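You operate a simulated robot arm through the tools that you are given. There is no shell and no other tool. Be economical: measure what you need, move in short steps, check, and stop when the job is done.

The job below is to be done with a simulated two-armed robot. You get a single attempt, and the scene is never put back.

Task
Lay the spirit level across the table and wind the top down till the bubble is centred.
Fine: brake off to wind; then latch in, brake on and the level back in its place; reach nothing under the top. Set down upright: spirit level.

The check looks at the end state, three seconds after you hand in, the way a careful person would. Anything else that was tipped, shoved, dropped, spilled or broken makes it a failure.

Robot
Two 7-joint arms with two-finger parallel grippers on one trunk, on a base that drives. Base frame: it is fixed to the floor where the robot stands at the start and does not move with it; the origin is under the middle of the robot, x ahead of it, y to its left, z up; the surface under the hand at the start is at about z = 0.88. Units: m, degrees, N and s.
The left shoulder is at the start at [0.07, 0.163, 1.295], the right one opposite. With the tool pointing down near the work surface each hand reaches from about 0.36 to 0.88 m from the robot's upright axis, wherever it stands, measured 20 degrees to its own side. Places, roughly: blue clamp [1.3, 0.2, 1]; latch knob [0.9, 0.1, 0.9]; red clamp [1.5, 0.2, 1]. Payload 3.43 kg a hand.
The TCP of each hand is the grasp point between the finger pads, 0.034 m short of the fingertips. In the tool frame z runs along the fingers and y along their closing line. The gripper opens to 0.128 m. The fingers are 0.024 m wide and 0.012 m thick; the gripper's body (0.048 by 0.13 m) begins 0.096 m behind the TCP.
Orientation is told as [roll, pitch, yaw] about the base's x, y, z axes, in that order, counted from this pose: with the fingers straight down and closing along the base's y, the tool's x points along the base's -x, its y along +y and its z along -z.

Tools
- The arms move only by the tool step_arm. It takes "left_deltas", "right_deltas" or both (then of equal length, played together; a hand with none holds still); each is a list of rows, each a list of 7 numbers: the shift along the base's x, y, z in units of 250 mm (1.0 is 250 mm), then the turn, a rotation vector about the base's x, y, z in units of 180 degrees (1.0 is 180 degrees), then the closure in counts, from 0 (fully open) to 255 (shut). In form: [[x, y, z, wx, wy, wz, hand], ...]. A call has 1 to 20 rows; each row is the pose to reach, as a shift and turn from the pose commanded when the call began. A call with a number of a shift or a turn outside -1 to 1 is refused whole. A row lasts 0.2 s, in which the tool goes at most 0.05 m and 8.6 degrees; a call with a longer step from one row to the next is refused whole, and so is a gripper value outside its range. A pose out of reach is approached as far as the arm can. The call stops where the force on the tool passes 90 N (or 10 N more than at its start, if that is more) or the arm is blocked; 0.2 s more then pass. The fingers move at their own pace (about 0.153 m/s each) and stop on an object; they squeeze with about 24 N. The grip force told is the motor's: it shows also when the fingers shut on nothing. Time passes only in rows, and 0.2 s behind the last, so rows that repeat a pose let the fingers close. The reply holds the time, the measured pose of the TCP, the force on the tool along the base axes, the opening and the grip force, in the units named above and with some noise, with the torque about the TCP (base axes, N m) and any sound that the robot's microphone picked up, and new pictures: "views" is both (left out), scene, wrist or none (wrist: the cameras of the hands that moved).
- Cameras (640 x 400 px; columns grow to the right, rows downward): "scene" is now at [0.1459, -0.0019, 1.5324]; the picture's right is [-0.04, -1.00, 0.00], its down [-0.61, 0.02, -0.79] and it looks along [0.79, -0.03, -0.61] (base axes); focal length 264 px, centre (320, 200). "left" rides on the left gripper at [0.076, 0.011, -0.16] in its tool frame; the picture's right is [-0.15, 0.99, 0.00], its down [-0.88, -0.13, -0.46] and it looks along [-0.45, -0.07, 0.89] (tool axes); focal length 234 px, centre (320, 200). "right" rides on the right gripper at [0.076, -0.011, -0.16] in its tool frame; the picture's right is [0.15, 0.99, 0.00], its down [-0.88, 0.13, -0.46] and it looks along [-0.45, 0.07, 0.89] (tool axes); focal length 234 px, centre (320, 200).
- slide_trunk(by): slides the trunk up (or, below 0, down) by that many m; the arms and the scene camera ride with it, the base frame stays. It gives what a move gives, with no picture.
- drive_base(legs): drives the robot by 1 to 6 legs, each [ahead, left, turn to the left] in m, m and degrees, along the robot's own axes; the way and the turn of a leg run together, so that a leg with both is an arc; at most 1.5 m and 180 degrees a leg. The arms and the cameras ride along, it lands a little off, and it stops where it bumps. It gives what a move gives, and a new picture of the scene camera.
- turn_head(pan, tilt): turns the head with the scene camera to pan (to the left, within 86 degrees either way) and tilt (down, from -29 to 69), counted from straight ahead of the robot. It gives what a move gives, and a new picture of the scene camera.
- probe_pixels(camera, pixels): for up to 12 pixels [column, row] of the newest picture of that camera ("zoom" is the newest enlarged one), the place [x, y, z] in the base frame of the surface seen there, good to about 0.002 m, but the place of the scene camera against the robot may be out by one fixed shift of up to 0.025 m in any direction. It takes no simulated time.
- zoom(camera, box): a new picture of the part [left, top, right, bottom] of that camera's present view, enlarged. It takes no simulated time.
- sign_off(): hands the job in; it is judged then, once.

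Go step by step. Measure first, check grasps and placings, and put right what went wrong. The budget is 80 turns and 260 pictures, counting those below and the enlarged ones. Unless the task says otherwise, let go and move clear before handing in, and close with one line.

The tools are called after "Emit:" as name(argument=value, ...) on one line, values as JSON. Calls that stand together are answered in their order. step_arm: Moves the arms, as the interface text tells. Its arguments: {"type":"object","properties":{"left_deltas":{"type":"array"},"right_deltas":{"type":"array"},"views":{"type":"string","enum":["both","scene","wrist","none"]}},"required":[]} The other tools are called the same way: slide_trunk (by) slides the trunk up or down; drive_base (legs) drives the base; turn_head (pan, tilt) turns the head that bears the scene camera; probe_pixels (camera, pixels) gives the place of the surface under pixels of a picture; zoom (camera, box) takes an enlarged picture of a part of a camera's view; sign_off () hands the job in.

At the start:

```text
t: 0.0
left_ee_pos: [0.4746, 0.2146, 1.3054]
left_tool_rot: [-0.1, 0.1, -0.1]
left_ft_force: [-0.3, -0.1, -0.6]
left_wrist_torque: [-0.01, 0.02, 0.0]
left_gripper_width: 0.1281
left_grasp_force: 0.0
right_ee_pos: [0.4263, -0.1117, 1.307]
right_tool_rot: [-0.1, -0.1, 0.0]
right_ft_force: [0.4, 1.2, 0.4]
right_wrist_torque: [0.01, 0.01, 0.02]
right_gripper_width: 0.1278
right_grasp_force: 0.0
trunk travel left (down, up): [-0.775, 0.165]
robot x, y, heading: [-0.0005, -0.0012, -0.1]
head pan, tilt: [-2.2, 37.9]
```

scene: 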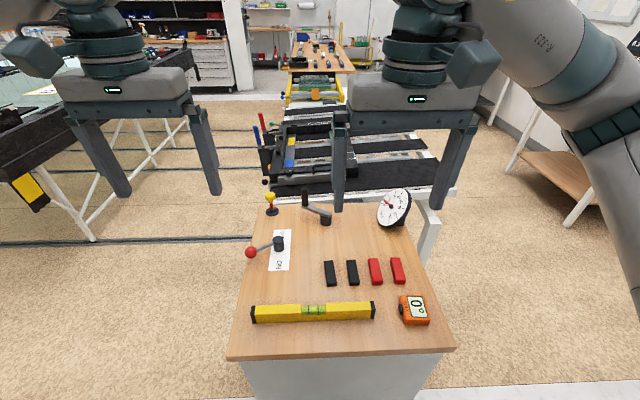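
right: 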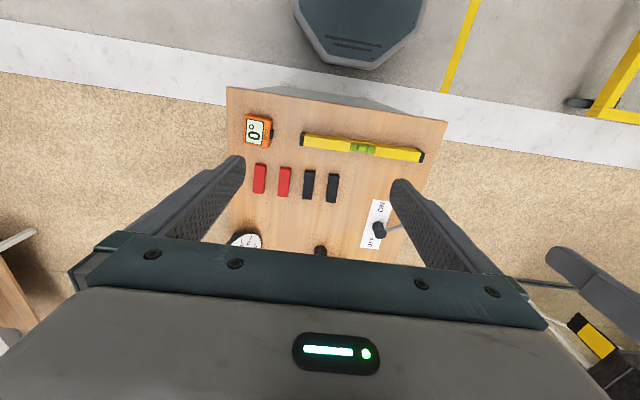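
left: 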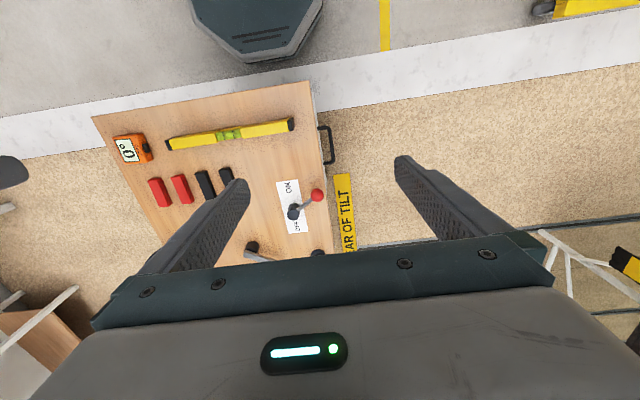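

The scene shows a console with the level (313,312), a brake lever with red ball (250,252), a crank (318,210), a yellow knob (271,205) and a dial (393,207). I'll enlarge these parts before moving.

Emit:
zoom(camera="scene", box=[230, 180, 430, 330])

Emit:
zoom(camera="scene", box=[240, 20, 460, 220])

Emit:
probe_pixels(camera="scene", pixels=[[255, 313], [371, 312], [313, 305], [250, 252], [278, 243], [271, 197], [306, 196], [326, 219], [393, 207], [330, 185], [290, 150], [245, 330]])

```text
2.67 times, centred on (330, 255) of scene
```

zoom: 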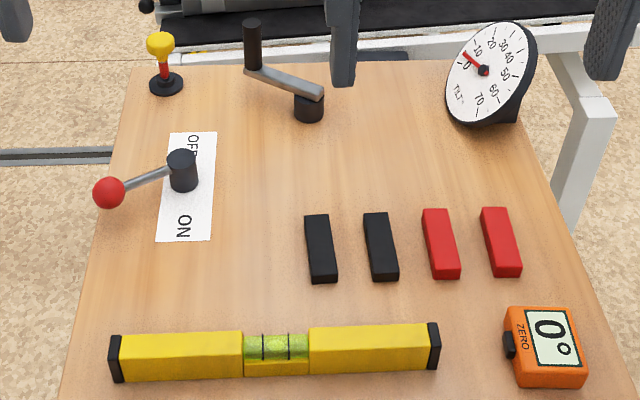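

```text
2.00 times, centred on (350, 120) of scene
```

zoom: 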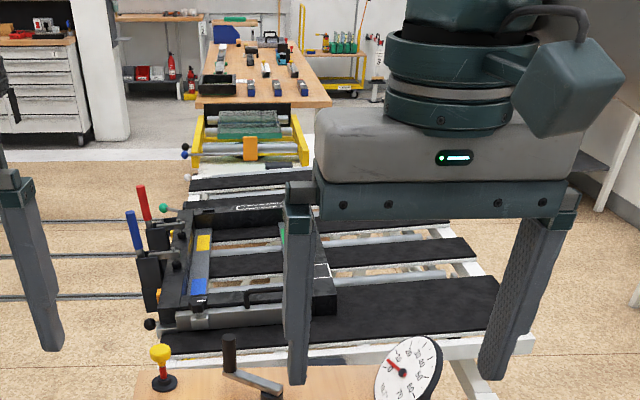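

```text
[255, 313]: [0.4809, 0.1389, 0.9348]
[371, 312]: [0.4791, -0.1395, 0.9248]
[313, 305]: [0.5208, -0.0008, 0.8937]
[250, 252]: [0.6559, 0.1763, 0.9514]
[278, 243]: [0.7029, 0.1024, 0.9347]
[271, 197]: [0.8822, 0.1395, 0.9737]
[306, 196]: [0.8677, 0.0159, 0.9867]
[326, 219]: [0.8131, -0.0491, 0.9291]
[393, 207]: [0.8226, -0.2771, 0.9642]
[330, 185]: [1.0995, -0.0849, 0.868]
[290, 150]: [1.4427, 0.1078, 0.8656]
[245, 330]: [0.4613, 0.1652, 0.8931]
```

I need an unobstructed view. I'll spread the hands outward, then look at the tilting table beyond the console.

Emit:
step_arm(left_deltas=[[0, 0.2, 0, 0, 0, 0, 0], [0, 0.4, 0, 0, 0, 0, 0], [0, 0.6, 0, 0, 0, 0, 0]], right_deltas=[[0, -0.2, 0, 0, 0, 0, 0], [0, -0.4, 0, 0, 0, 0, 0], [0, -0.6, 0, 0, 0, 0, 0], [0, -0.8, 0, 0, 0, 0, 0]], views="none")

Emit:
turn_head(pan=0, tilt=30)

```text
refused: give rows for one hand, or as many for the one as for the other
```

```text
t: 0.7
left_ee_pos: [0.4764, 0.2142, 1.3046]
left_tool_rot: [-0.1, 0.0, -0.1]
left_ft_force: [0.9, 0.7, -0.2]
left_wrist_torque: [0.02, 0.02, -0.01]
left_gripper_width: 0.1281
left_grasp_force: 0.2
right_ee_pos: [0.4269, -0.1101, 1.3073]
right_tool_rot: [0.0, 0.0, 0.0]
right_ft_force: [0.2, 0.3, 0.0]
right_wrist_torque: [-0.03, 0.0, 0.01]
right_gripper_width: 0.1279
right_grasp_force: 0.1
trunk travel left (down, up): [-0.775, 0.165]
robot x, y, heading: [-0.0009, 0.0009, -0.0]
head pan, tilt: [0.0, 30.0]
```

scene: 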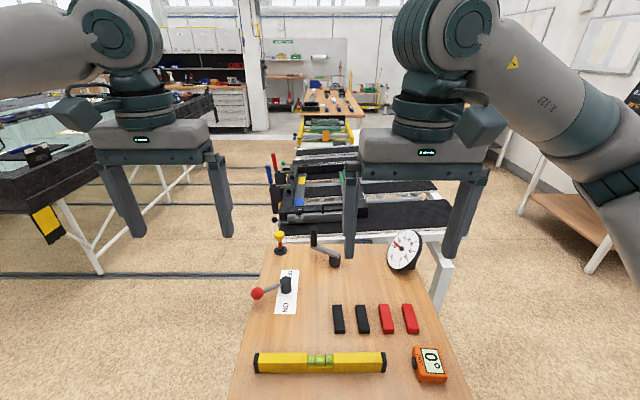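

The row counts differed, so that arm move was refused. I'll resend it with equal rows.

Emit:
step_arm(left_deltas=[[0, 0.2, 0, 0, 0, 0, 0], [0, 0.4, 0, 0, 0, 0, 0], [0, 0.6, 0, 0, 0, 0, 0], [0, 0.7, 0, 0, 0, 0, 0]], right_deltas=[[0, -0.2, 0, 0, 0, 0, 0], [0, -0.4, 0, 0, 0, 0, 0], [0, -0.6, 0, 0, 0, 0, 0], [0, -0.8, 0, 0, 0, 0, 0]], views="scene")

Emit:
zoom(camera="scene", box=[240, 130, 480, 280])

Emit:
zoom(camera="scene", box=[240, 225, 440, 350])

```text
t: 1.7
left_ee_pos: [0.472, 0.3876, 1.3077]
left_tool_rot: [0.0, -0.1, -0.1]
left_ft_force: [-0.1, -0.5, 0.2]
left_wrist_torque: [0.03, -0.05, -0.01]
left_gripper_width: 0.1281
left_grasp_force: 0.0
right_ee_pos: [0.424, -0.3146, 1.3124]
right_tool_rot: [0.1, -0.1, 0.1]
right_ft_force: [-0.1, -0.4, -0.1]
right_wrist_torque: [0.02, -0.03, 0.0]
right_gripper_width: 0.128
right_grasp_force: 0.0
trunk travel left (down, up): [-0.775, 0.165]
robot x, y, heading: [0.0012, 0.0019, -0.1]
head pan, tilt: [0.0, 30.0]
```

scene: 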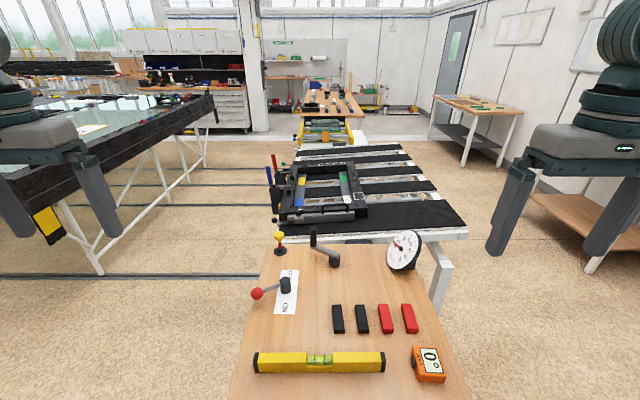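

```text
2.67 times, centred on (360, 205) of scene
```

zoom: 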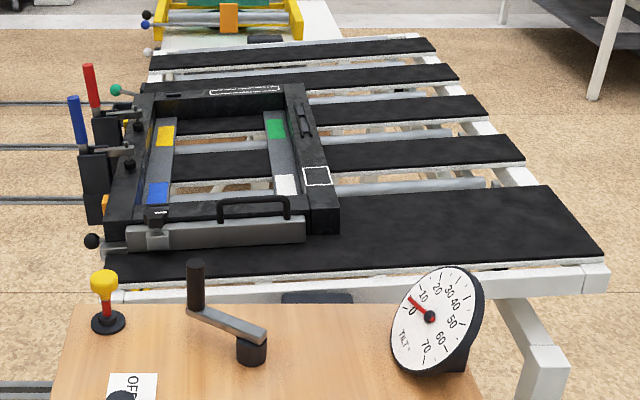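

```text
3.20 times, centred on (340, 288) of scene
```

zoom: 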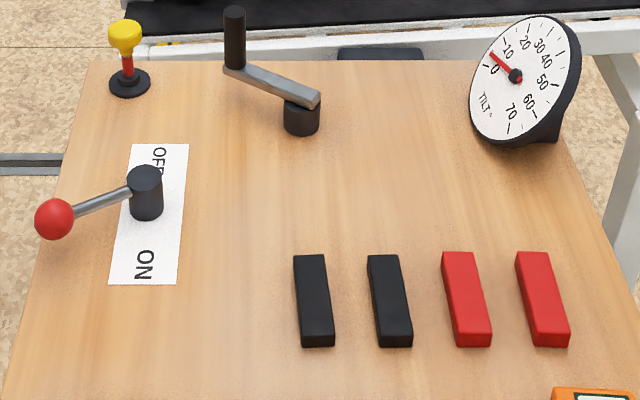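

The dial reads about 5°. I'll probe heights around the slatted table to find the tilt direction and its extents.

Emit:
probe_pixels(camera="scene", pixels=[[290, 234], [340, 232], [400, 228], [455, 222], [380, 208], [435, 208], [375, 187], [420, 186], [370, 170], [400, 169], [365, 152], [395, 150]])

Emit:
zoom(camera="scene", box=[260, 140, 380, 240])

Emit:
zoom(camera="scene", box=[380, 225, 430, 275])

```text
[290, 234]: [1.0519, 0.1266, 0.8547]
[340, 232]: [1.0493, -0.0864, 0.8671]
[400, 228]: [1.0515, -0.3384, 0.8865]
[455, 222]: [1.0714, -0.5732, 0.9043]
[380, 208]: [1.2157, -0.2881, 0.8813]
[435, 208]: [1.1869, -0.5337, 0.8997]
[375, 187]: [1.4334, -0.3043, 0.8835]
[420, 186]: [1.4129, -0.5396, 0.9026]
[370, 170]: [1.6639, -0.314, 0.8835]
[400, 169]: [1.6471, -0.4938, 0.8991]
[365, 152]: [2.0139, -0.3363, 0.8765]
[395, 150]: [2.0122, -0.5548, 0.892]
```

```text
4.00 times, centred on (320, 190) of scene
```

zoom: 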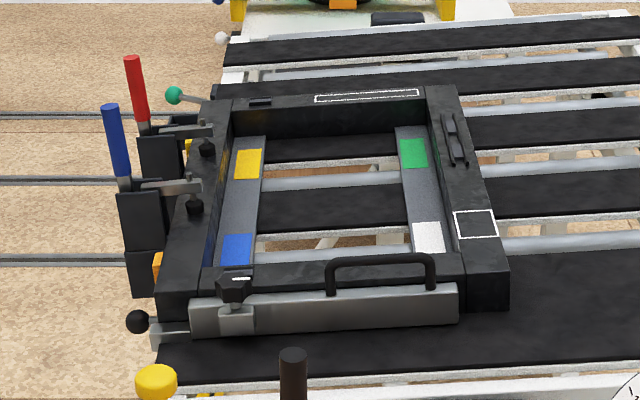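

```text
8.00 times, centred on (405, 250) of scene
```

zoom: 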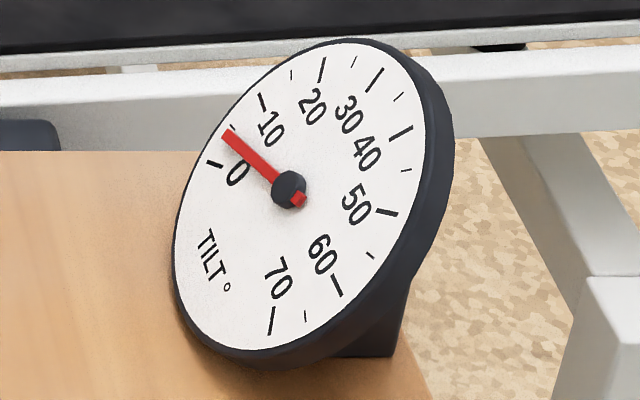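

The top rises toward -y by about 4°, so the level must lie along y on the front slat. Before driving up I'll see the clearance between my base and the console, and get the level's exact footprint.

Emit:
turn_head(pan=0, tilt=65)

Emit:
zoom(camera="scene", box=[220, 60, 420, 200])

```text
t: 2.7
left_ee_pos: [0.4751, 0.3909, 1.3058]
left_tool_rot: [-0.2, 0.1, -0.1]
left_ft_force: [0.5, -0.7, -0.2]
left_wrist_torque: [0.0, 0.02, -0.01]
left_gripper_width: 0.128
left_grasp_force: 0.0
right_ee_pos: [0.4273, -0.3107, 1.3124]
right_tool_rot: [0.0, 0.0, -0.1]
right_ft_force: [0.1, 0.2, 0.2]
right_wrist_torque: [0.01, 0.02, 0.01]
right_gripper_width: 0.1281
right_grasp_force: 0.1
trunk travel left (down, up): [-0.775, 0.165]
robot x, y, heading: [0.0018, 0.001, 0.3]
head pan, tilt: [0.0, 65.0]
```

scene: 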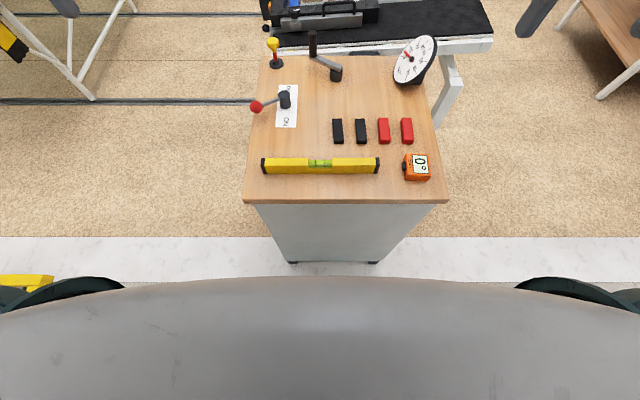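

```text
2.86 times, centred on (320, 130) of scene
```

zoom: 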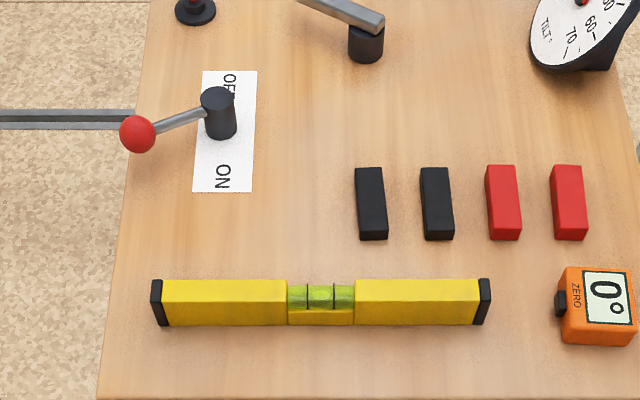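

The wrist camera's first picture showed my base's front edge at about (345,60) and the console edge near it. I'll probe those, plus the level's corners in the current scene view.

Emit:
probe_pixels(camera="right", pixels=[[345, 64], [345, 45], [395, 40], [228, 88], [445, 122], [310, 92]])

Emit:
probe_pixels(camera="zoom", pixels=[[165, 283], [480, 283], [165, 304], [481, 302], [165, 321], [160, 330], [485, 328], [320, 283], [320, 300], [320, 320], [218, 95], [137, 128]])

Emit:
probe_pixels(camera="scene", pixels=[[245, 202], [446, 202], [285, 254], [350, 258], [337, 66], [313, 33], [273, 40], [275, 64], [256, 106], [406, 166]])

```text
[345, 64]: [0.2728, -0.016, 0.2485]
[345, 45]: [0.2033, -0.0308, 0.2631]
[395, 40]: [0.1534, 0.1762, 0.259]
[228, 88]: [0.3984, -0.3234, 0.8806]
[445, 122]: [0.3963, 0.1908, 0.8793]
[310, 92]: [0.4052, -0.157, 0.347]
```

```text
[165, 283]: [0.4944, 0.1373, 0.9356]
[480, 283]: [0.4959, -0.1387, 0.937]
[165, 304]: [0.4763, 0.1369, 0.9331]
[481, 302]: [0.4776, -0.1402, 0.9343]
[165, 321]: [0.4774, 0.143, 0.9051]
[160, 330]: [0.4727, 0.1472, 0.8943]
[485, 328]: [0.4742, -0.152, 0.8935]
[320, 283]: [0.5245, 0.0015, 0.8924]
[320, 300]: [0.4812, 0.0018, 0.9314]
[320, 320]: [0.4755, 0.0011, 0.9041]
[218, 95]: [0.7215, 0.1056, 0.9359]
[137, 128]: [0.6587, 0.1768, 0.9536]
```

```text
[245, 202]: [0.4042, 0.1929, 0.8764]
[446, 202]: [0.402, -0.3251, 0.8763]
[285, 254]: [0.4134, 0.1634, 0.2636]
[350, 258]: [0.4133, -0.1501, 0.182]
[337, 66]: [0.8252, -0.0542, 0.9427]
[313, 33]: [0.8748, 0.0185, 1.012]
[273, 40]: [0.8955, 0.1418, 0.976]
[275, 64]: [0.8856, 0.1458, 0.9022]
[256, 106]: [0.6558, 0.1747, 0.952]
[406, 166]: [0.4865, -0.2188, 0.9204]
```

The console face is at x≈0.41, my base front at 0.27. The level (0.30 long, ~0.022 wide, ~0.058 tall) stands at x≈0.485, y≈0. The slat at x≥1.03 can't be reached from here, so I'll carry the level round the right side. First I turn the left hand 90° and bring it over the level.

Emit:
step_arm(left_deltas=[[0, -0.08, 0, 0, 0, 0.042, 0], [0, -0.16, 0, 0, 0, 0.083, 0], [0, -0.25, 0, 0, 0, 0.125, 0], [0, -0.33, 0, 0, 0, 0.167, 0], [0, -0.41, 0, 0, 0, 0.208, 0], [0, -0.5, 0, 0, 0, 0.25, 0], [0, -0.58, 0, 0, 0, 0.292, 0], [0, -0.66, 0, 0, 0, 0.333, 0], [0, -0.75, 0, 0, 0, 0.375, 0], [0, -0.83, -0.05, 0, 0, 0.417, 0], [0, -0.91, -0.1, 0, 0, 0.458, 0], [0, -0.98, -0.2, 0, 0, 0.5, 0], [0, -0.98, -0.3, 0, 0, 0.5, 0]], views="wrist")

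```text
t: 5.5
left_ee_pos: [0.4719, 0.1417, 1.2313]
left_tool_rot: [-0.3, 0.0, 89.9]
left_ft_force: [-0.3, -0.4, -0.8]
left_wrist_torque: [-0.03, -0.02, -0.04]
left_gripper_width: 0.1278
left_grasp_force: 0.0
right_ee_pos: [0.4256, -0.3115, 1.3127]
right_tool_rot: [0.0, 0.0, -0.1]
right_ft_force: [0.0, 0.3, -1.3]
right_wrist_torque: [-0.03, -0.01, 0.04]
right_gripper_width: 0.1278
right_grasp_force: 0.1
trunk travel left (down, up): [-0.775, 0.165]
robot x, y, heading: [-0.0035, 0.0026, 0.1]
head pan, tilt: [0.0, 65.0]
```

left: 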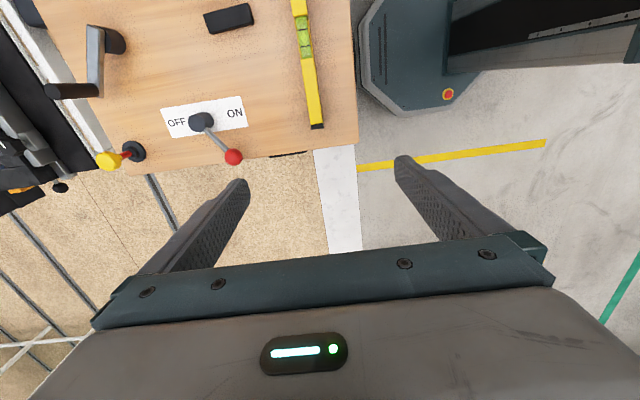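

Turned cleanly, and the lever at (232,157) points toward ON. I'll probe the level in this wrist view at its end (318,125), its vial (303,30) and points between.

Emit:
probe_pixels(camera="left", pixels=[[317, 118], [312, 90], [305, 45], [302, 20], [310, 128], [322, 128], [300, 4], [232, 157], [200, 120], [133, 152], [108, 160], [66, 92]])

Emit:
zoom(camera="left", box=[270, 0, 350, 50])

Emit:
zoom(camera="left", box=[40, 0, 280, 180])

```text
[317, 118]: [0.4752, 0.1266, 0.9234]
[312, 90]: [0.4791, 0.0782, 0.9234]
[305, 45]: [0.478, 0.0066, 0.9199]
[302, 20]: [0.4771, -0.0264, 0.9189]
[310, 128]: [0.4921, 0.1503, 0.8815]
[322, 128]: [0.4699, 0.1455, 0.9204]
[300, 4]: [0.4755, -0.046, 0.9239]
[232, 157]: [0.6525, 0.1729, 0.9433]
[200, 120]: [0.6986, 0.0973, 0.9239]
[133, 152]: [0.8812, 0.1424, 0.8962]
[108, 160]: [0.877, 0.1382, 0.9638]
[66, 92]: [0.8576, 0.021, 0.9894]
```

```text
8.00 times, centred on (310, 25) of left
```

zoom: 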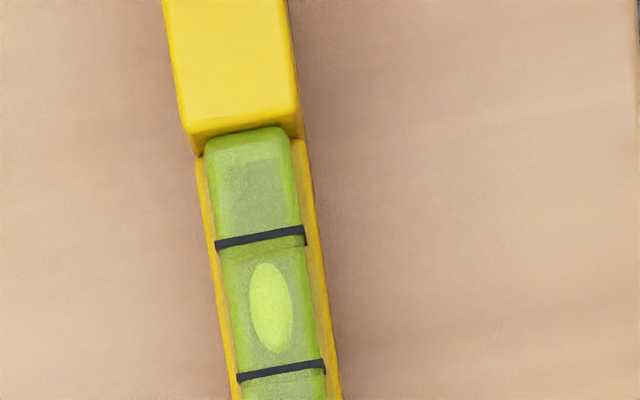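

```text
2.22 times, centred on (160, 90) of left
```

zoom: 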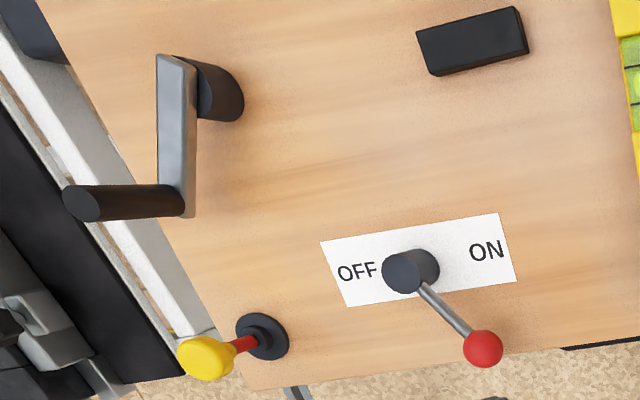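

The wrist camera puts the level's top at z≈0.9235, axis x≈0.480 and middle y≈-0.001; scene readings run about (+0.005,+0.003,+0.011) off. I'll go above its middle.

Emit:
step_arm(left_deltas=[[0.03, -0.2, -0.03, 0, 0, 0, 0], [0.03, -0.4, -0.06, 0, 0, 0, 0], [0.03, -0.565, -0.1, 0, 0, 0, 0], [0.03, -0.565, -0.29, 0, 0, 0, 0], [0.03, -0.565, -0.48, 0, 0, 0, 0], [0.03, -0.565, -0.67, 0, 0, 0, 0], [0.03, -0.565, -0.86, 0, 0, 0, 0], [0.03, -0.565, -0.965, 0, 0, 0, 0]], views="wrist")

```text
refused: row 1 steps farther than a row can; nothing moved
```

Emit:
step_arm(left_deltas=[[0.03, -0.18, -0.03, 0, 0, 0, 0], [0.03, -0.36, -0.06, 0, 0, 0, 0], [0.03, -0.54, -0.1, 0, 0, 0, 0], [0.03, -0.565, -0.29, 0, 0, 0, 0], [0.03, -0.565, -0.48, 0, 0, 0, 0], [0.03, -0.565, -0.67, 0, 0, 0, 0], [0.03, -0.565, -0.86, 0, 0, 0, 0], [0.03, -0.565, -0.965, 0, 0, 0, 0]], views="wrist")

```text
t: 7.3
left_ee_pos: [0.4833, 0.0052, 0.9905]
left_tool_rot: [-0.1, 0.1, 89.8]
left_ft_force: [-0.6, -1.9, -0.3]
left_wrist_torque: [-0.01, -0.03, -0.02]
left_gripper_width: 0.1279
left_grasp_force: 0.1
right_ee_pos: [0.4269, -0.3135, 1.3099]
right_tool_rot: [0.1, 0.0, 0.0]
right_ft_force: [-0.2, -0.7, -0.1]
right_wrist_torque: [0.06, 0.04, 0.03]
right_gripper_width: 0.1277
right_grasp_force: 0.0
trunk travel left (down, up): [-0.775, 0.165]
robot x, y, heading: [-0.0007, -0.0001, -0.3]
head pan, tilt: [0.0, 65.0]
```

left: 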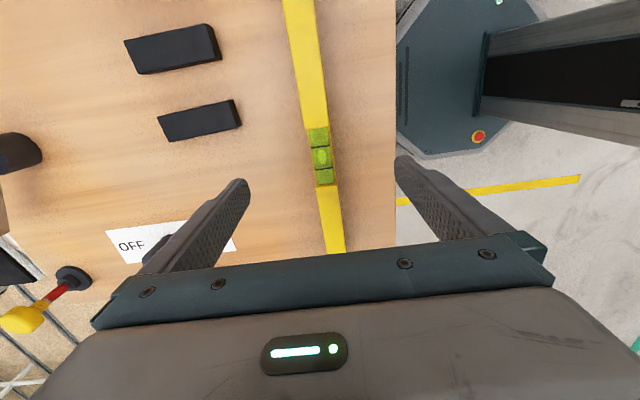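

The vial (321,157) lies close to between the fingertips. I'll probe its edges for precise centring.

Emit:
probe_pixels(camera="left", pixels=[[309, 130], [325, 130], [316, 183], [332, 183], [321, 157], [321, 195], [336, 200], [285, 5], [310, 5], [324, 245], [342, 245], [260, 150]])

```text
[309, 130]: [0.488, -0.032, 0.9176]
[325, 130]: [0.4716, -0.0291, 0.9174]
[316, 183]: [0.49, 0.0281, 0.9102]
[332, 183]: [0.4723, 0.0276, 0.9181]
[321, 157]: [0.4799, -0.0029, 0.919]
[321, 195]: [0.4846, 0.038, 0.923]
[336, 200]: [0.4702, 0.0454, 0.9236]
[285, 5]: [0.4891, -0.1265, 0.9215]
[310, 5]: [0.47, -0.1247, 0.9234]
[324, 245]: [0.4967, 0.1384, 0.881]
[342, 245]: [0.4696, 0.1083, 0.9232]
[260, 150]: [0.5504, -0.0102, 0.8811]
```

Level centre is (0.480, -0.001), console z 0.881. Lowering to TCP z 0.922 and closing.

Emit:
step_arm(left_deltas=[[-0.012, -0.024, -0.1, 0, 0, 0, 0], [-0.012, -0.024, -0.2, 0, 0, 0, 0], [-0.012, -0.024, -0.274, 0, 0, 0, 0], [-0.012, -0.024, -0.274, 0, 0, 0, 255], [-0.012, -0.024, -0.274, 0, 0, 0, 255], [-0.012, -0.024, -0.274, 0, 0, 0, 255], [-0.012, -0.024, -0.274, 0, 0, 0, 255]], views="wrist")

```text
t: 8.9
left_ee_pos: [0.5023, -0.011, 0.9338]
left_tool_rot: [1.0, -0.1, 89.5]
left_ft_force: [-1.3, -1.4, 0.6]
left_wrist_torque: [0.08, 0.03, 0.06]
left_gripper_width: 0.0236
left_grasp_force: 23.9
left hand out of reach, approached as far as the arm can: row 1, 2, 3, 4, 5, 6, 7
right_ee_pos: [0.4261, -0.3124, 1.3119]
right_tool_rot: [0.1, 0.0, 0.1]
right_ft_force: [0.2, 0.4, -0.5]
right_wrist_torque: [0.0, -0.01, 0.02]
right_gripper_width: 0.128
right_grasp_force: 0.0
trunk travel left (down, up): [-0.775, 0.165]
robot x, y, heading: [0.0011, 0.0006, 0.2]
head pan, tilt: [0.0, 65.0]
```

left: 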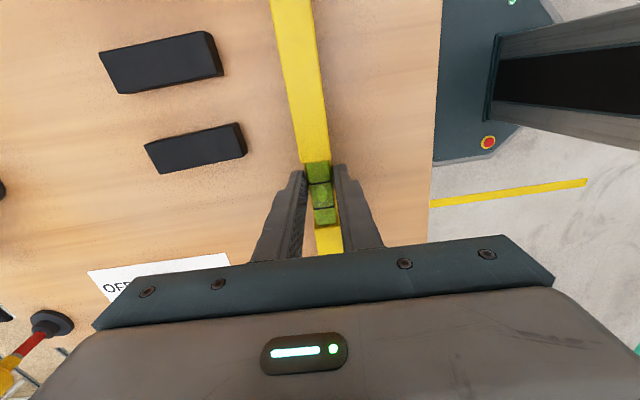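

The hand couldn't get that close in (it ended at x 0.502, z 0.934), but it holds the level at 23.6 mm with its bottom about 0.053 below the TCP. I'll lift and check it.

Emit:
step_arm(left_deltas=[[0, 0, 0.1, 0, 0, 0, 255], [0, 0, 0.3, 0, 0, 0, 255], [0, 0, 0.5, 0, 0, 0, 255], [0, 0, 0.7, 0, 0, 0, 255], [0, 0, 0.88, 0, 0, 0, 255], [0.1, 0, 1, 0, 0, 0, 255]])

```text
t: 10.3
left_ee_pos: [0.5323, -0.011, 1.1851]
left_tool_rot: [0.0, 0.1, 89.9]
left_ft_force: [0.4, -0.1, -0.8]
left_wrist_torque: [0.01, 0.0, 0.0]
left_gripper_width: 0.0
left_grasp_force: 23.8
right_ee_pos: [0.4285, -0.312, 1.3103]
right_tool_rot: [0.0, 0.1, 0.1]
right_ft_force: [0.2, -0.2, 0.3]
right_wrist_torque: [0.02, 0.02, -0.04]
right_gripper_width: 0.1282
right_grasp_force: 0.0
trunk travel left (down, up): [-0.775, 0.165]
robot x, y, heading: [0.0007, 0.0016, 0.1]
head pan, tilt: [0.0, 65.0]
```

scene: 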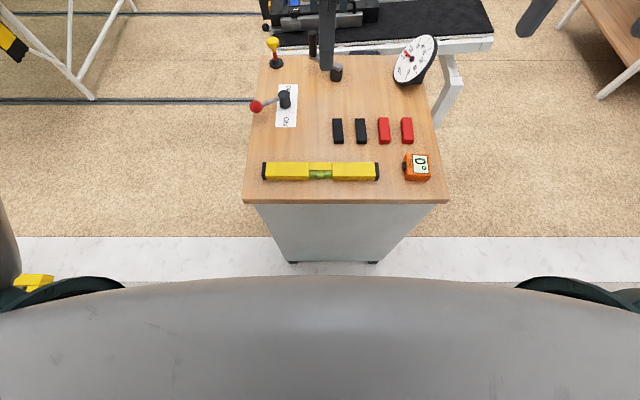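
left: 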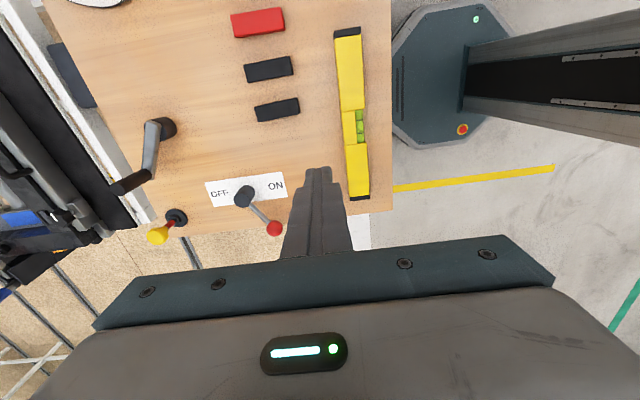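

The fingers closed to 0: it slipped out and the level seems to have rolled onto its side, vial facing me (360,125). I'll measure its pose.

Emit:
zoom(camera="scene", box=[240, 140, 400, 200])

Emit:
probe_pixels(camera="left", pixels=[[337, 45], [360, 45], [336, 30], [359, 28], [350, 190], [366, 190], [343, 80], [364, 80], [350, 125], [362, 125], [352, 200], [368, 200]])

```text
4.00 times, centred on (320, 170) of scene
```

zoom: 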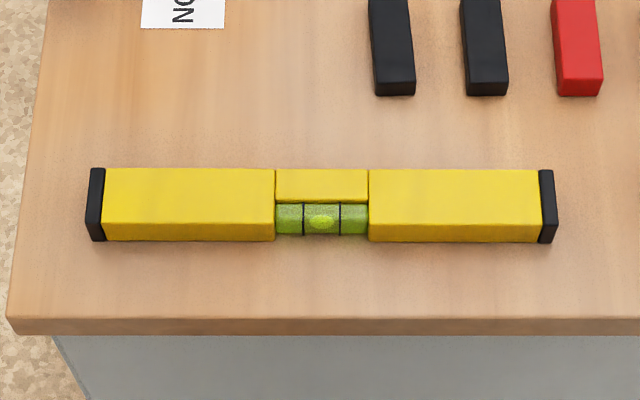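

```text
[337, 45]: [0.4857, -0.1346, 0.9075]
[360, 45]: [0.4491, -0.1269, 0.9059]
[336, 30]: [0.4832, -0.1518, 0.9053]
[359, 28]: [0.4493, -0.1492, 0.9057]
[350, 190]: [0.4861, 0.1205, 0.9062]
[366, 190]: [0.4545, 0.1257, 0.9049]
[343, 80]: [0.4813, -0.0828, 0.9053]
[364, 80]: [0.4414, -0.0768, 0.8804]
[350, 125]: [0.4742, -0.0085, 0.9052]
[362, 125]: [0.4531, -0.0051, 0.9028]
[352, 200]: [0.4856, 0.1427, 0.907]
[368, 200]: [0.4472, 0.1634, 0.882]
```

It's lying on its side: x 0.446–0.488, top z 0.906, vial toward me; it is unbroken. I gripped too shallow, over the narrower window. To right it: back up 0.12 m for reach, take it tool-down beside the window with the left hand, roll it upright in the air, hand it over to the right hand.

Emit:
drive_base(legs=[[-0.12, 0, 0]])

```text
t: 11.6
left_ee_pos: [0.4064, -0.0123, 1.1836]
left_tool_rot: [0.0, 0.1, 89.9]
left_ft_force: [0.4, 0.8, -0.1]
left_wrist_torque: [-0.03, 0.02, 0.01]
left_gripper_width: 0.0
left_grasp_force: 23.6
right_ee_pos: [0.3034, -0.3118, 1.3106]
right_tool_rot: [0.0, 0.1, -0.2]
right_ft_force: [0.1, 0.0, 0.6]
right_wrist_torque: [-0.01, 0.0, -0.01]
right_gripper_width: 0.1282
right_grasp_force: 0.0
trunk travel left (down, up): [-0.775, 0.165]
robot x, y, heading: [-0.1274, -0.0002, 0.1]
head pan, tilt: [0.0, 65.0]
```

scene: 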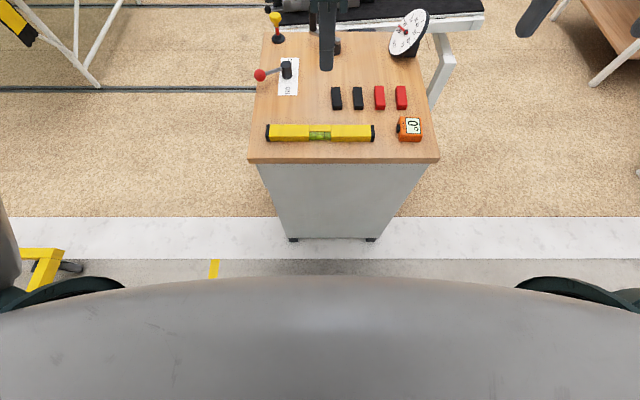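

Now moving the open left hand above the lying level at y≈0.046, just outside the window.

Emit:
step_arm(left_deltas=[[0.1, 0.08, 0, 0, 0, 0, 0], [0.2, 0.16, -0.05, 0, 0, 0, 0], [0.244, 0.236, -0.2, 0, 0, 0, 0], [0.244, 0.236, -0.39, 0, 0, 0, 0], [0.244, 0.236, -0.58, 0, 0, 0, 0], [0.244, 0.236, -0.76, 0, 0, 0, 0], [0.244, 0.236, -0.78, 0, 0, 0, 0]], views="wrist")

Emit:
probe_pixels(camera="left", pixels=[[310, 100], [320, 130], [330, 160], [320, 170], [335, 140], [300, 140]])

```text
t: 13.2
left_ee_pos: [0.4682, 0.047, 0.9898]
left_tool_rot: [-0.1, 0.1, 89.9]
left_ft_force: [-0.1, -0.3, -0.1]
left_wrist_torque: [-0.01, 0.02, 0.02]
left_gripper_width: 0.1281
left_grasp_force: 0.0
right_ee_pos: [0.3035, -0.3131, 1.3114]
right_tool_rot: [0.1, 0.1, -0.1]
right_ft_force: [-0.7, 0.1, -0.1]
right_wrist_torque: [0.03, -0.01, -0.04]
right_gripper_width: 0.128
right_grasp_force: 0.1
trunk travel left (down, up): [-0.775, 0.165]
robot x, y, heading: [-0.123, 0.0037, 0.2]
head pan, tilt: [0.0, 65.0]
```

left: 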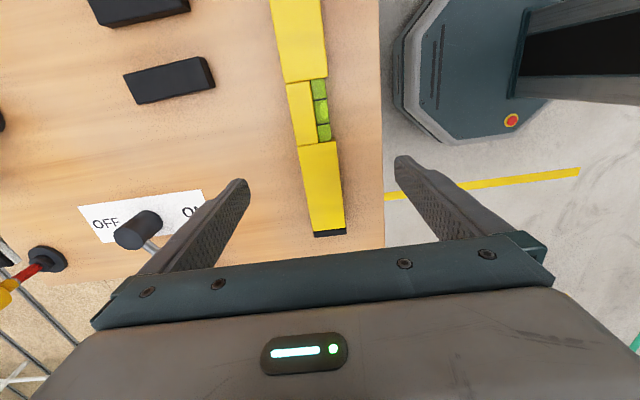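

```text
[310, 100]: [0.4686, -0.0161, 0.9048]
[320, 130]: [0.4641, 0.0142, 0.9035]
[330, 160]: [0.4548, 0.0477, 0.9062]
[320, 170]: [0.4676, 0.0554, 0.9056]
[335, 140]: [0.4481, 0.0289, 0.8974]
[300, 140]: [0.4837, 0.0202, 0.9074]
```

Well centred. Lowering to z≈0.918, closing, and lifting slightly as a test.

Emit:
step_arm(left_deltas=[[0, 0, -0.15, 0, 0, 0, 0], [0, 0, -0.287, 0, 0, 0, 0], [0, 0, -0.287, 0, 0, 0, 255], [0, 0, -0.287, 0, 0, 0, 255], [0, 0, -0.287, 0, 0, 0, 255], [0, 0, -0.287, 0, 0, 0, 255], [0, 0, -0.25, 0, 0, 0, 255], [0, 0, -0.2, 0, 0, 0, 255], [0, 0, -0.15, 0, 0, 0, 255], [0, 0, -0.15, 0, 0, 0, 255]], views="both")

```text
t: 15.4
left_ee_pos: [0.4682, 0.0472, 0.9519]
left_tool_rot: [-0.1, 0.1, 89.9]
left_ft_force: [0.2, 0.7, -2.9]
left_wrist_torque: [0.1, 0.02, 0.01]
left_gripper_width: 0.0417
left_grasp_force: 23.8
right_ee_pos: [0.3029, -0.3127, 1.3123]
right_tool_rot: [-0.1, 0.2, -0.1]
right_ft_force: [0.0, 0.9, 0.8]
right_wrist_torque: [-0.03, 0.0, 0.01]
right_gripper_width: 0.1281
right_grasp_force: 0.0
trunk travel left (down, up): [-0.775, 0.165]
robot x, y, heading: [-0.1227, 0.0014, -0.1]
head pan, tilt: [0.0, 65.0]
```

scene: 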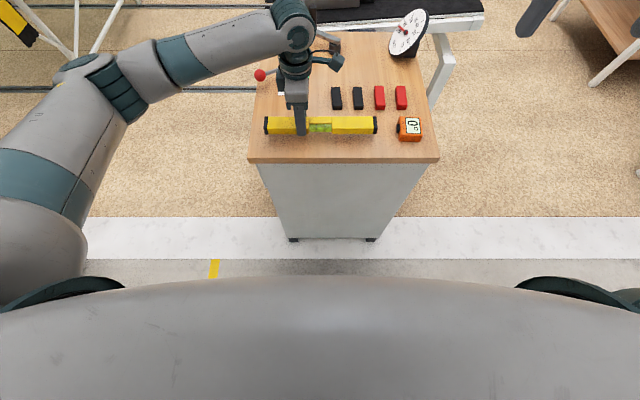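
left: 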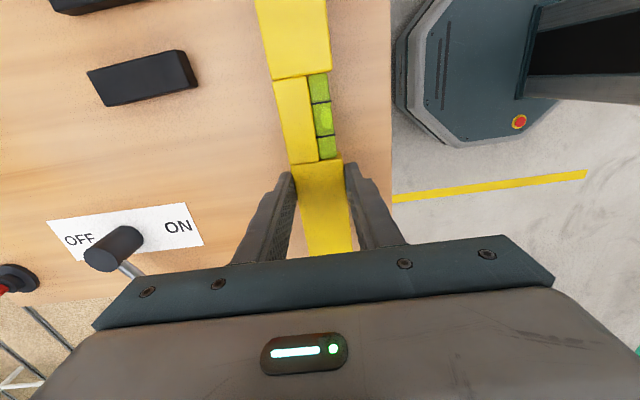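

Held firmly (~3 N, so ≈0.3 kg). But rolling it upright suits the right hand's wrist better (grip at yaw +90, then roll), with the left hand receiving it. I'll set it down, open and withdraw the left hand.

Emit:
step_arm(left_deltas=[[0, 0, -0.08, 0, 0, 0, 255], [0, 0, -0.132, 0, 0, 0, 255], [0, 0, -0.132, 0, 0, 0, 0], [0, 0, -0.132, 0, 0, 0, 0], [0, 0, -0.132, 0, 0, 0, 0], [0, 0, 0.05, 0, 0, 0, 0], [0, 0, 0.24, 0, 0, 0, 0], [0, 0, 0.43, 0, 0, 0, 0], [0, 0, 0.62, 0, 0, 0, 0], [0, 0, 0.8, 0, 0, 0, 0], [0, 0.18, 0.8, 0, 0, 0, 0], [0, 0.36, 0.8, 0, 0, 0, 0], [0, 0.54, 0.8, 0, 0, 0, 0], [0, 0.72, 0.8, 0, 0, 0, 0], [0, 0.9, 0.8, 0, 0, 0, 0], [0, 1.0, 0.8, 0, 0, 0, 0]], views="none")

Emit:
step_arm(right_deltas=[[0.1, 0.06, -0.1, 0, 0, 0.042, 0], [0.2, 0.12, -0.2, 0, 0, 0.083, 0], [0.25, 0.2, -0.3, 0, 0, 0.125, 0], [0.3, 0.3, -0.4, 0, 0, 0.167, 0], [0.35, 0.4, -0.5, 0, 0, 0.208, 0], [0.4, 0.5, -0.6, 0, 0, 0.25, 0], [0.45, 0.6, -0.7, 0, 0, 0.292, 0], [0.5, 0.7, -0.8, 0, 0, 0.333, 0], [0.55, 0.8, -0.88, 0, 0, 0.375, 0], [0.6, 0.9, -0.95, 0, 0, 0.417, 0], [0.62, 0.98, -0.95, 0, 0, 0.458, 0], [0.652, 0.99, -0.95, 0, 0, 0.5, 0], [0.652, 0.99, -1.0, 0, 0, 0.5, 0]], views="wrist")

```text
t: 18.8
left_ee_pos: [0.4634, 0.2991, 1.1494]
left_tool_rot: [-0.1, 0.1, 89.8]
left_ft_force: [-0.4, -0.4, -0.4]
left_wrist_torque: [-0.01, 0.0, -0.03]
left_gripper_width: 0.1277
left_grasp_force: 0.1
right_ee_pos: [0.3015, -0.3135, 1.3116]
right_tool_rot: [0.0, 0.0, 0.0]
right_ft_force: [0.9, 1.0, 0.4]
right_wrist_torque: [-0.02, 0.0, -0.01]
right_gripper_width: 0.1282
right_grasp_force: 0.0
trunk travel left (down, up): [-0.775, 0.165]
robot x, y, heading: [-0.1248, -0.0008, -0.0]
head pan, tilt: [0.0, 65.0]
```

```text
t: 21.6
left_ee_pos: [0.4638, 0.2994, 1.1497]
left_tool_rot: [-0.2, 0.1, 89.9]
left_ft_force: [0.6, -0.7, 0.3]
left_wrist_torque: [-0.02, -0.05, -0.04]
left_gripper_width: 0.1282
left_grasp_force: 0.0
right_ee_pos: [0.4212, -0.0564, 1.0896]
right_tool_rot: [-10.5, -8.1, 83.5]
right_ft_force: [0.1, 0.8, -0.6]
right_wrist_torque: [0.02, -0.03, -0.01]
right_gripper_width: 0.128
right_grasp_force: 0.1
right hand out of reach, approached as far as the arm can: row 10, 11, 12, 13
trunk travel left (down, up): [-0.775, 0.165]
robot x, y, heading: [-0.1184, -0.0035, 0.3]
head pan, tilt: [0.0, 65.0]
```

right: 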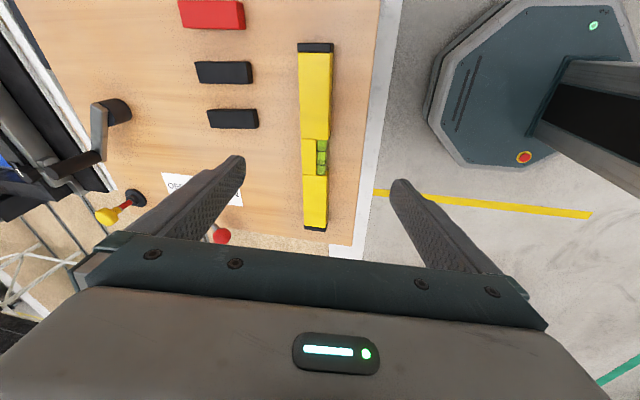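

The right wrist hits its limit at yaw +90 in this stance (tilted 10°). If the robot turns left ~35°, that yaw becomes an easy ~55° relative. First I return the hand level and a little higher, then turn.

Emit:
step_arm(right_deltas=[[-0.1, -0.1, 0.1, 0, 0, -0.045, 0], [-0.1, -0.3, 0.2, 0, 0, -0.09, 0], [-0.1, -0.45, 0.3, 0, 0, -0.135, 0], [-0.1, -0.6, 0.3, 0, 0, -0.18, 0], [-0.1, -0.6, 0.3, 0, 0, -0.2, 0]], views="none")

Emit:
drive_base(legs=[[0, 0, 35]])

```text
refused: row 2 steps farther than a row can; nothing moved
```

```text
t: 23.6
left_ee_pos: [0.1882, 0.5809, 1.1502]
left_tool_rot: [-0.1, 0.1, 124.7]
left_ft_force: [-0.1, 0.5, 0.5]
left_wrist_torque: [-0.03, -0.01, -0.01]
left_gripper_width: 0.1282
left_grasp_force: 0.1
right_ee_pos: [0.3578, 0.2646, 1.089]
right_tool_rot: [-10.6, -8.1, 118.4]
right_ft_force: [0.1, 0.7, -0.6]
right_wrist_torque: [0.01, 0.0, 0.0]
right_gripper_width: 0.1279
right_grasp_force: 0.2
trunk travel left (down, up): [-0.775, 0.165]
robot x, y, heading: [-0.1247, 0.0002, 34.7]
head pan, tilt: [0.0, 65.0]
```

scene: 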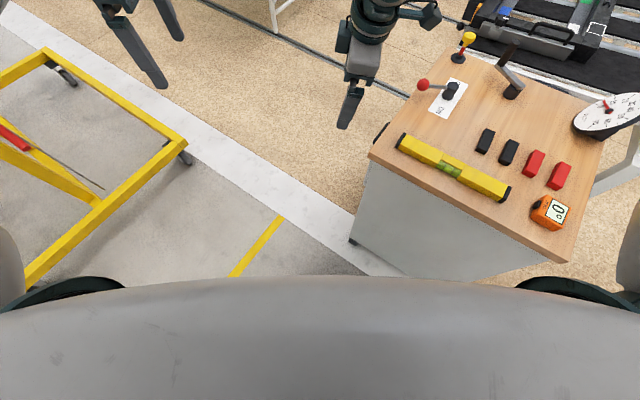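

Turned to 34.7°. Now moving the right hand over the level and unwinding its yaw toward +90 in the base frame.

Emit:
step_arm(right_deltas=[[0.04, -0.12, 0, 0, 0, -0.03, 0], [0.08, -0.25, 0, 0, 0, -0.06, 0], [0.12, -0.38, 0, 0, 0, -0.09, 0], [0.16, -0.51, 0, 0, 0, -0.12, 0], [0.2, -0.64, 0, 0, 0, -0.15, 0], [0.24, -0.77, 0, 0, 0, -0.19, 0], [0.28, -0.88, 0, 0, 0, -0.19, 0], [0.3, -1.0, 0, 0, 0, -0.19, 0]], views="none")

```text
t: 25.4
left_ee_pos: [0.1876, 0.5796, 1.1508]
left_tool_rot: [-0.2, 0.0, 124.8]
left_ft_force: [-0.4, 0.1, 0.7]
left_wrist_torque: [0.01, 0.02, 0.0]
left_gripper_width: 0.1279
left_grasp_force: 0.0
right_ee_pos: [0.4314, 0.0115, 1.0894]
right_tool_rot: [-10.4, -8.1, 84.2]
right_ft_force: [-0.4, 0.4, -0.5]
right_wrist_torque: [0.02, 0.03, 0.0]
right_gripper_width: 0.1278
right_grasp_force: 0.0
trunk travel left (down, up): [-0.775, 0.165]
robot x, y, heading: [-0.1276, 0.0015, 35.1]
head pan, tilt: [0.0, 65.0]
```

The hand keeps its ~13° tilt; I'll correct that rotation and move above the level at (0.467,-0.05).

Emit:
step_arm(right_deltas=[[0.07, -0.12, 0, -0.021, 0.03, 0.016, 0], [0.142, -0.2, -0.1, -0.042, 0.06, 0.032, 0], [0.142, -0.246, -0.25, -0.042, 0.06, 0.032, 0], [0.142, -0.246, -0.358, -0.042, 0.06, 0.032, 0]], views="wrist")

Emit:
probe_pixels(camera="right", pixels=[[320, 100], [330, 130], [320, 160], [310, 140]])

```text
t: 26.4
left_ee_pos: [0.1892, 0.5792, 1.1497]
left_tool_rot: [-0.1, 0.0, 124.8]
left_ft_force: [0.2, -0.9, -0.3]
left_wrist_torque: [0.0, 0.03, -0.02]
left_gripper_width: 0.128
left_grasp_force: 0.2
right_ee_pos: [0.4473, -0.0413, 1.0453]
right_tool_rot: [-1.2, 0.5, 87.8]
right_ft_force: [0.1, 0.2, 0.2]
right_wrist_torque: [0.04, 0.02, 0.03]
right_gripper_width: 0.1281
right_grasp_force: 0.0
right hand out of reach, approached as far as the arm can: row 2, 3, 4
trunk travel left (down, up): [-0.775, 0.165]
robot x, y, heading: [-0.123, 0.0023, 34.9]
head pan, tilt: [0.0, 65.0]
```

right: 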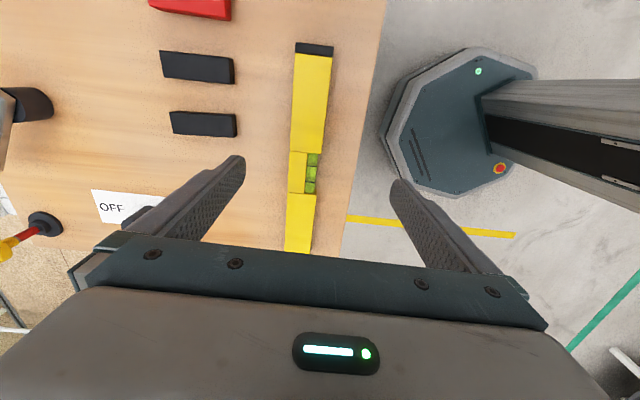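

```text
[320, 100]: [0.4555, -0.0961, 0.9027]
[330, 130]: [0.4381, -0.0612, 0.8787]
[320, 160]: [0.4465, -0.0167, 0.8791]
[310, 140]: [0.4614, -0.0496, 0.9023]
```

The right wrist seems stuck against its limit. I'll raise the hand and unwind its yaw, then restation the robot to the right with heading ≈60°, so the needed yaw is only ≈30° relative.

Emit:
step_arm(right_deltas=[[0, 0, 0.15, 0, 0, -0.045, 0], [0, 0, 0.3, 0, 0, -0.09, 0], [0, 0, 0.45, 0, 0, -0.135, 0], [0, 0, 0.6, 0, 0, -0.18, 0], [0, -0.1, 0.7, 0, 0, -0.225, 0], [0, -0.2, 0.75, 0, 0, -0.27, 0], [0, -0.3, 0.8, 0, 0, -0.3, 0]], views="none")

Emit:
drive_base(legs=[[-0.14, -0.377, 0], [0, 0, 25]])

```text
t: 28.0
left_ee_pos: [0.1866, 0.5802, 1.1504]
left_tool_rot: [-0.2, 0.1, 125.0]
left_ft_force: [-0.6, -0.5, 0.6]
left_wrist_torque: [0.02, -0.03, -0.01]
left_gripper_width: 0.128
left_grasp_force: 0.0
right_ee_pos: [0.4439, -0.1196, 1.2448]
right_tool_rot: [0.0, 0.2, 35.1]
right_ft_force: [-0.3, -0.4, 0.1]
right_wrist_torque: [0.06, -0.03, 0.02]
right_gripper_width: 0.1281
right_grasp_force: 0.1
trunk travel left (down, up): [-0.775, 0.165]
robot x, y, heading: [-0.1225, 0.0033, 35.2]
head pan, tilt: [0.0, 65.0]
```

```text
t: 31.9
left_ee_pos: [0.0179, 0.2613, 1.1496]
left_tool_rot: [-0.1, 0.1, 150.4]
left_ft_force: [0.0, -0.1, -0.2]
left_wrist_torque: [0.01, 0.01, 0.01]
left_gripper_width: 0.1279
left_grasp_force: 0.1
right_ee_pos: [0.5519, -0.2586, 1.2448]
right_tool_rot: [0.0, 0.2, 60.7]
right_ft_force: [-0.3, -0.4, 0.7]
right_wrist_torque: [-0.01, 0.01, 0.0]
right_gripper_width: 0.1279
right_grasp_force: 0.0
trunk travel left (down, up): [-0.775, 0.165]
robot x, y, heading: [-0.013, -0.4, 60.6]
head pan, tilt: [0.0, 65.0]
```

scene: 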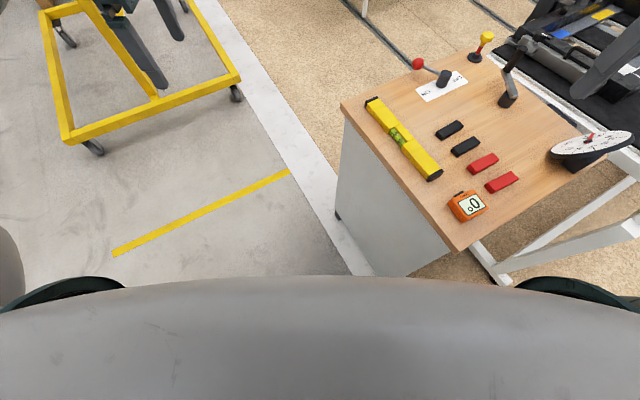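

Good stance. Moving the right hand over the level at (0.467,-0.05) with yaw 90.

Emit:
step_arm(right_deltas=[[-0.05, 0.16, 0, 0, 0, 0.035, 0], [-0.12, 0.33, 0, 0, 0, 0.07, 0], [-0.19, 0.5, 0, 0, 0, 0.105, 0], [-0.26, 0.67, 0, 0, 0, 0.14, 0], [-0.34, 0.81, -0.05, 0, 0, 0.163, 0], [-0.34, 0.834, -0.23, 0, 0, 0.163, 0], [-0.34, 0.834, -0.42, 0, 0, 0.163, 0], [-0.34, 0.834, -0.61, 0, 0, 0.163, 0], [-0.34, 0.834, -0.8, 0, 0, 0.163, 0], [-0.34, 0.834, -0.98, 0, 0, 0.163, 0]], views="wrist")

Emit:
probe_pixels(camera="right", pixels=[[320, 80], [330, 130], [320, 160], [310, 120], [300, 100], [310, 180]])

```text
t: 34.1
left_ee_pos: [0.0169, 0.2613, 1.1486]
left_tool_rot: [-0.1, 0.2, 150.3]
left_ft_force: [-0.6, -0.6, 0.2]
left_wrist_torque: [-0.01, -0.02, -0.01]
left_gripper_width: 0.1282
left_grasp_force: 0.1
right_ee_pos: [0.4678, -0.0491, 1.0012]
right_tool_rot: [-0.1, 0.3, 90.2]
right_ft_force: [-1.2, 0.2, 0.9]
right_wrist_torque: [-0.01, -0.03, 0.02]
right_gripper_width: 0.1281
right_grasp_force: 0.0
trunk travel left (down, up): [-0.775, 0.165]
robot x, y, heading: [-0.0108, -0.3967, 60.4]
head pan, tilt: [0.0, 65.0]
```

right: 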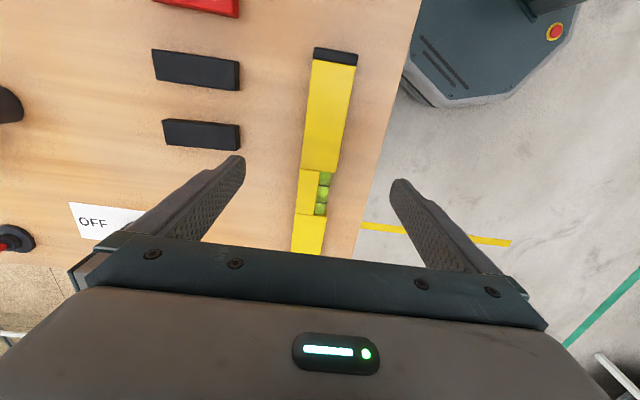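

```text
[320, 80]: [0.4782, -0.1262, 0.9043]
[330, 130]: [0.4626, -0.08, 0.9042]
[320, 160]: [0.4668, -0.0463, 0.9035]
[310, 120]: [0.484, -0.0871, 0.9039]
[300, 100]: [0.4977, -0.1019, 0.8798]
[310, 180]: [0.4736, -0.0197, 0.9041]
```

Exactly placed. Lower, grip, lift.

Emit:
step_arm(right_deltas=[[0, 0, -0.15, 0, 0, 0, 0], [0, 0, -0.3, 0, 0, 0, 0], [0, 0, -0.336, 0, 0, 0, 0], [0, 0, -0.336, 0, 0, 0, 255], [0, 0, -0.336, 0, 0, 0, 255], [0, 0, -0.336, 0, 0, 0, 255], [0, 0, -0.336, 0, 0, 0, 255], [0, 0, -0.25, 0, 0, 0, 255], [0, 0, -0.1, 0, 0, 0, 255], [0, 0, 0.05, 0, 0, 0, 255], [0, 0, 0.2, 0, 0, 0, 255], [0, 0, 0.35, 0, 0, 0, 255], [0, 0, 0.5, 0, 0, 0, 255], [0, 0, 0.6, 0, 0, 0, 255]], views="wrist")

```text
t: 37.1
left_ee_pos: [0.0175, 0.263, 1.1495]
left_tool_rot: [-0.1, 0.1, 150.3]
left_ft_force: [0.3, -0.1, 0.3]
left_wrist_torque: [-0.03, 0.0, -0.01]
left_gripper_width: 0.1282
left_grasp_force: 0.1
right_ee_pos: [0.4662, -0.0499, 1.1494]
right_tool_rot: [-0.1, 0.2, 90.2]
right_ft_force: [0.6, 1.0, -2.7]
right_wrist_torque: [-0.1, 0.0, 0.02]
right_gripper_width: 0.0417
right_grasp_force: 24.2
trunk travel left (down, up): [-0.775, 0.165]
robot x, y, heading: [-0.0161, -0.3971, 60.7]
head pan, tilt: [0.0, 65.0]
```

right: 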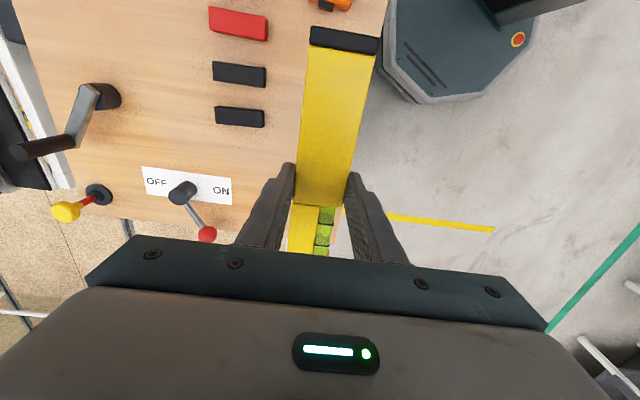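

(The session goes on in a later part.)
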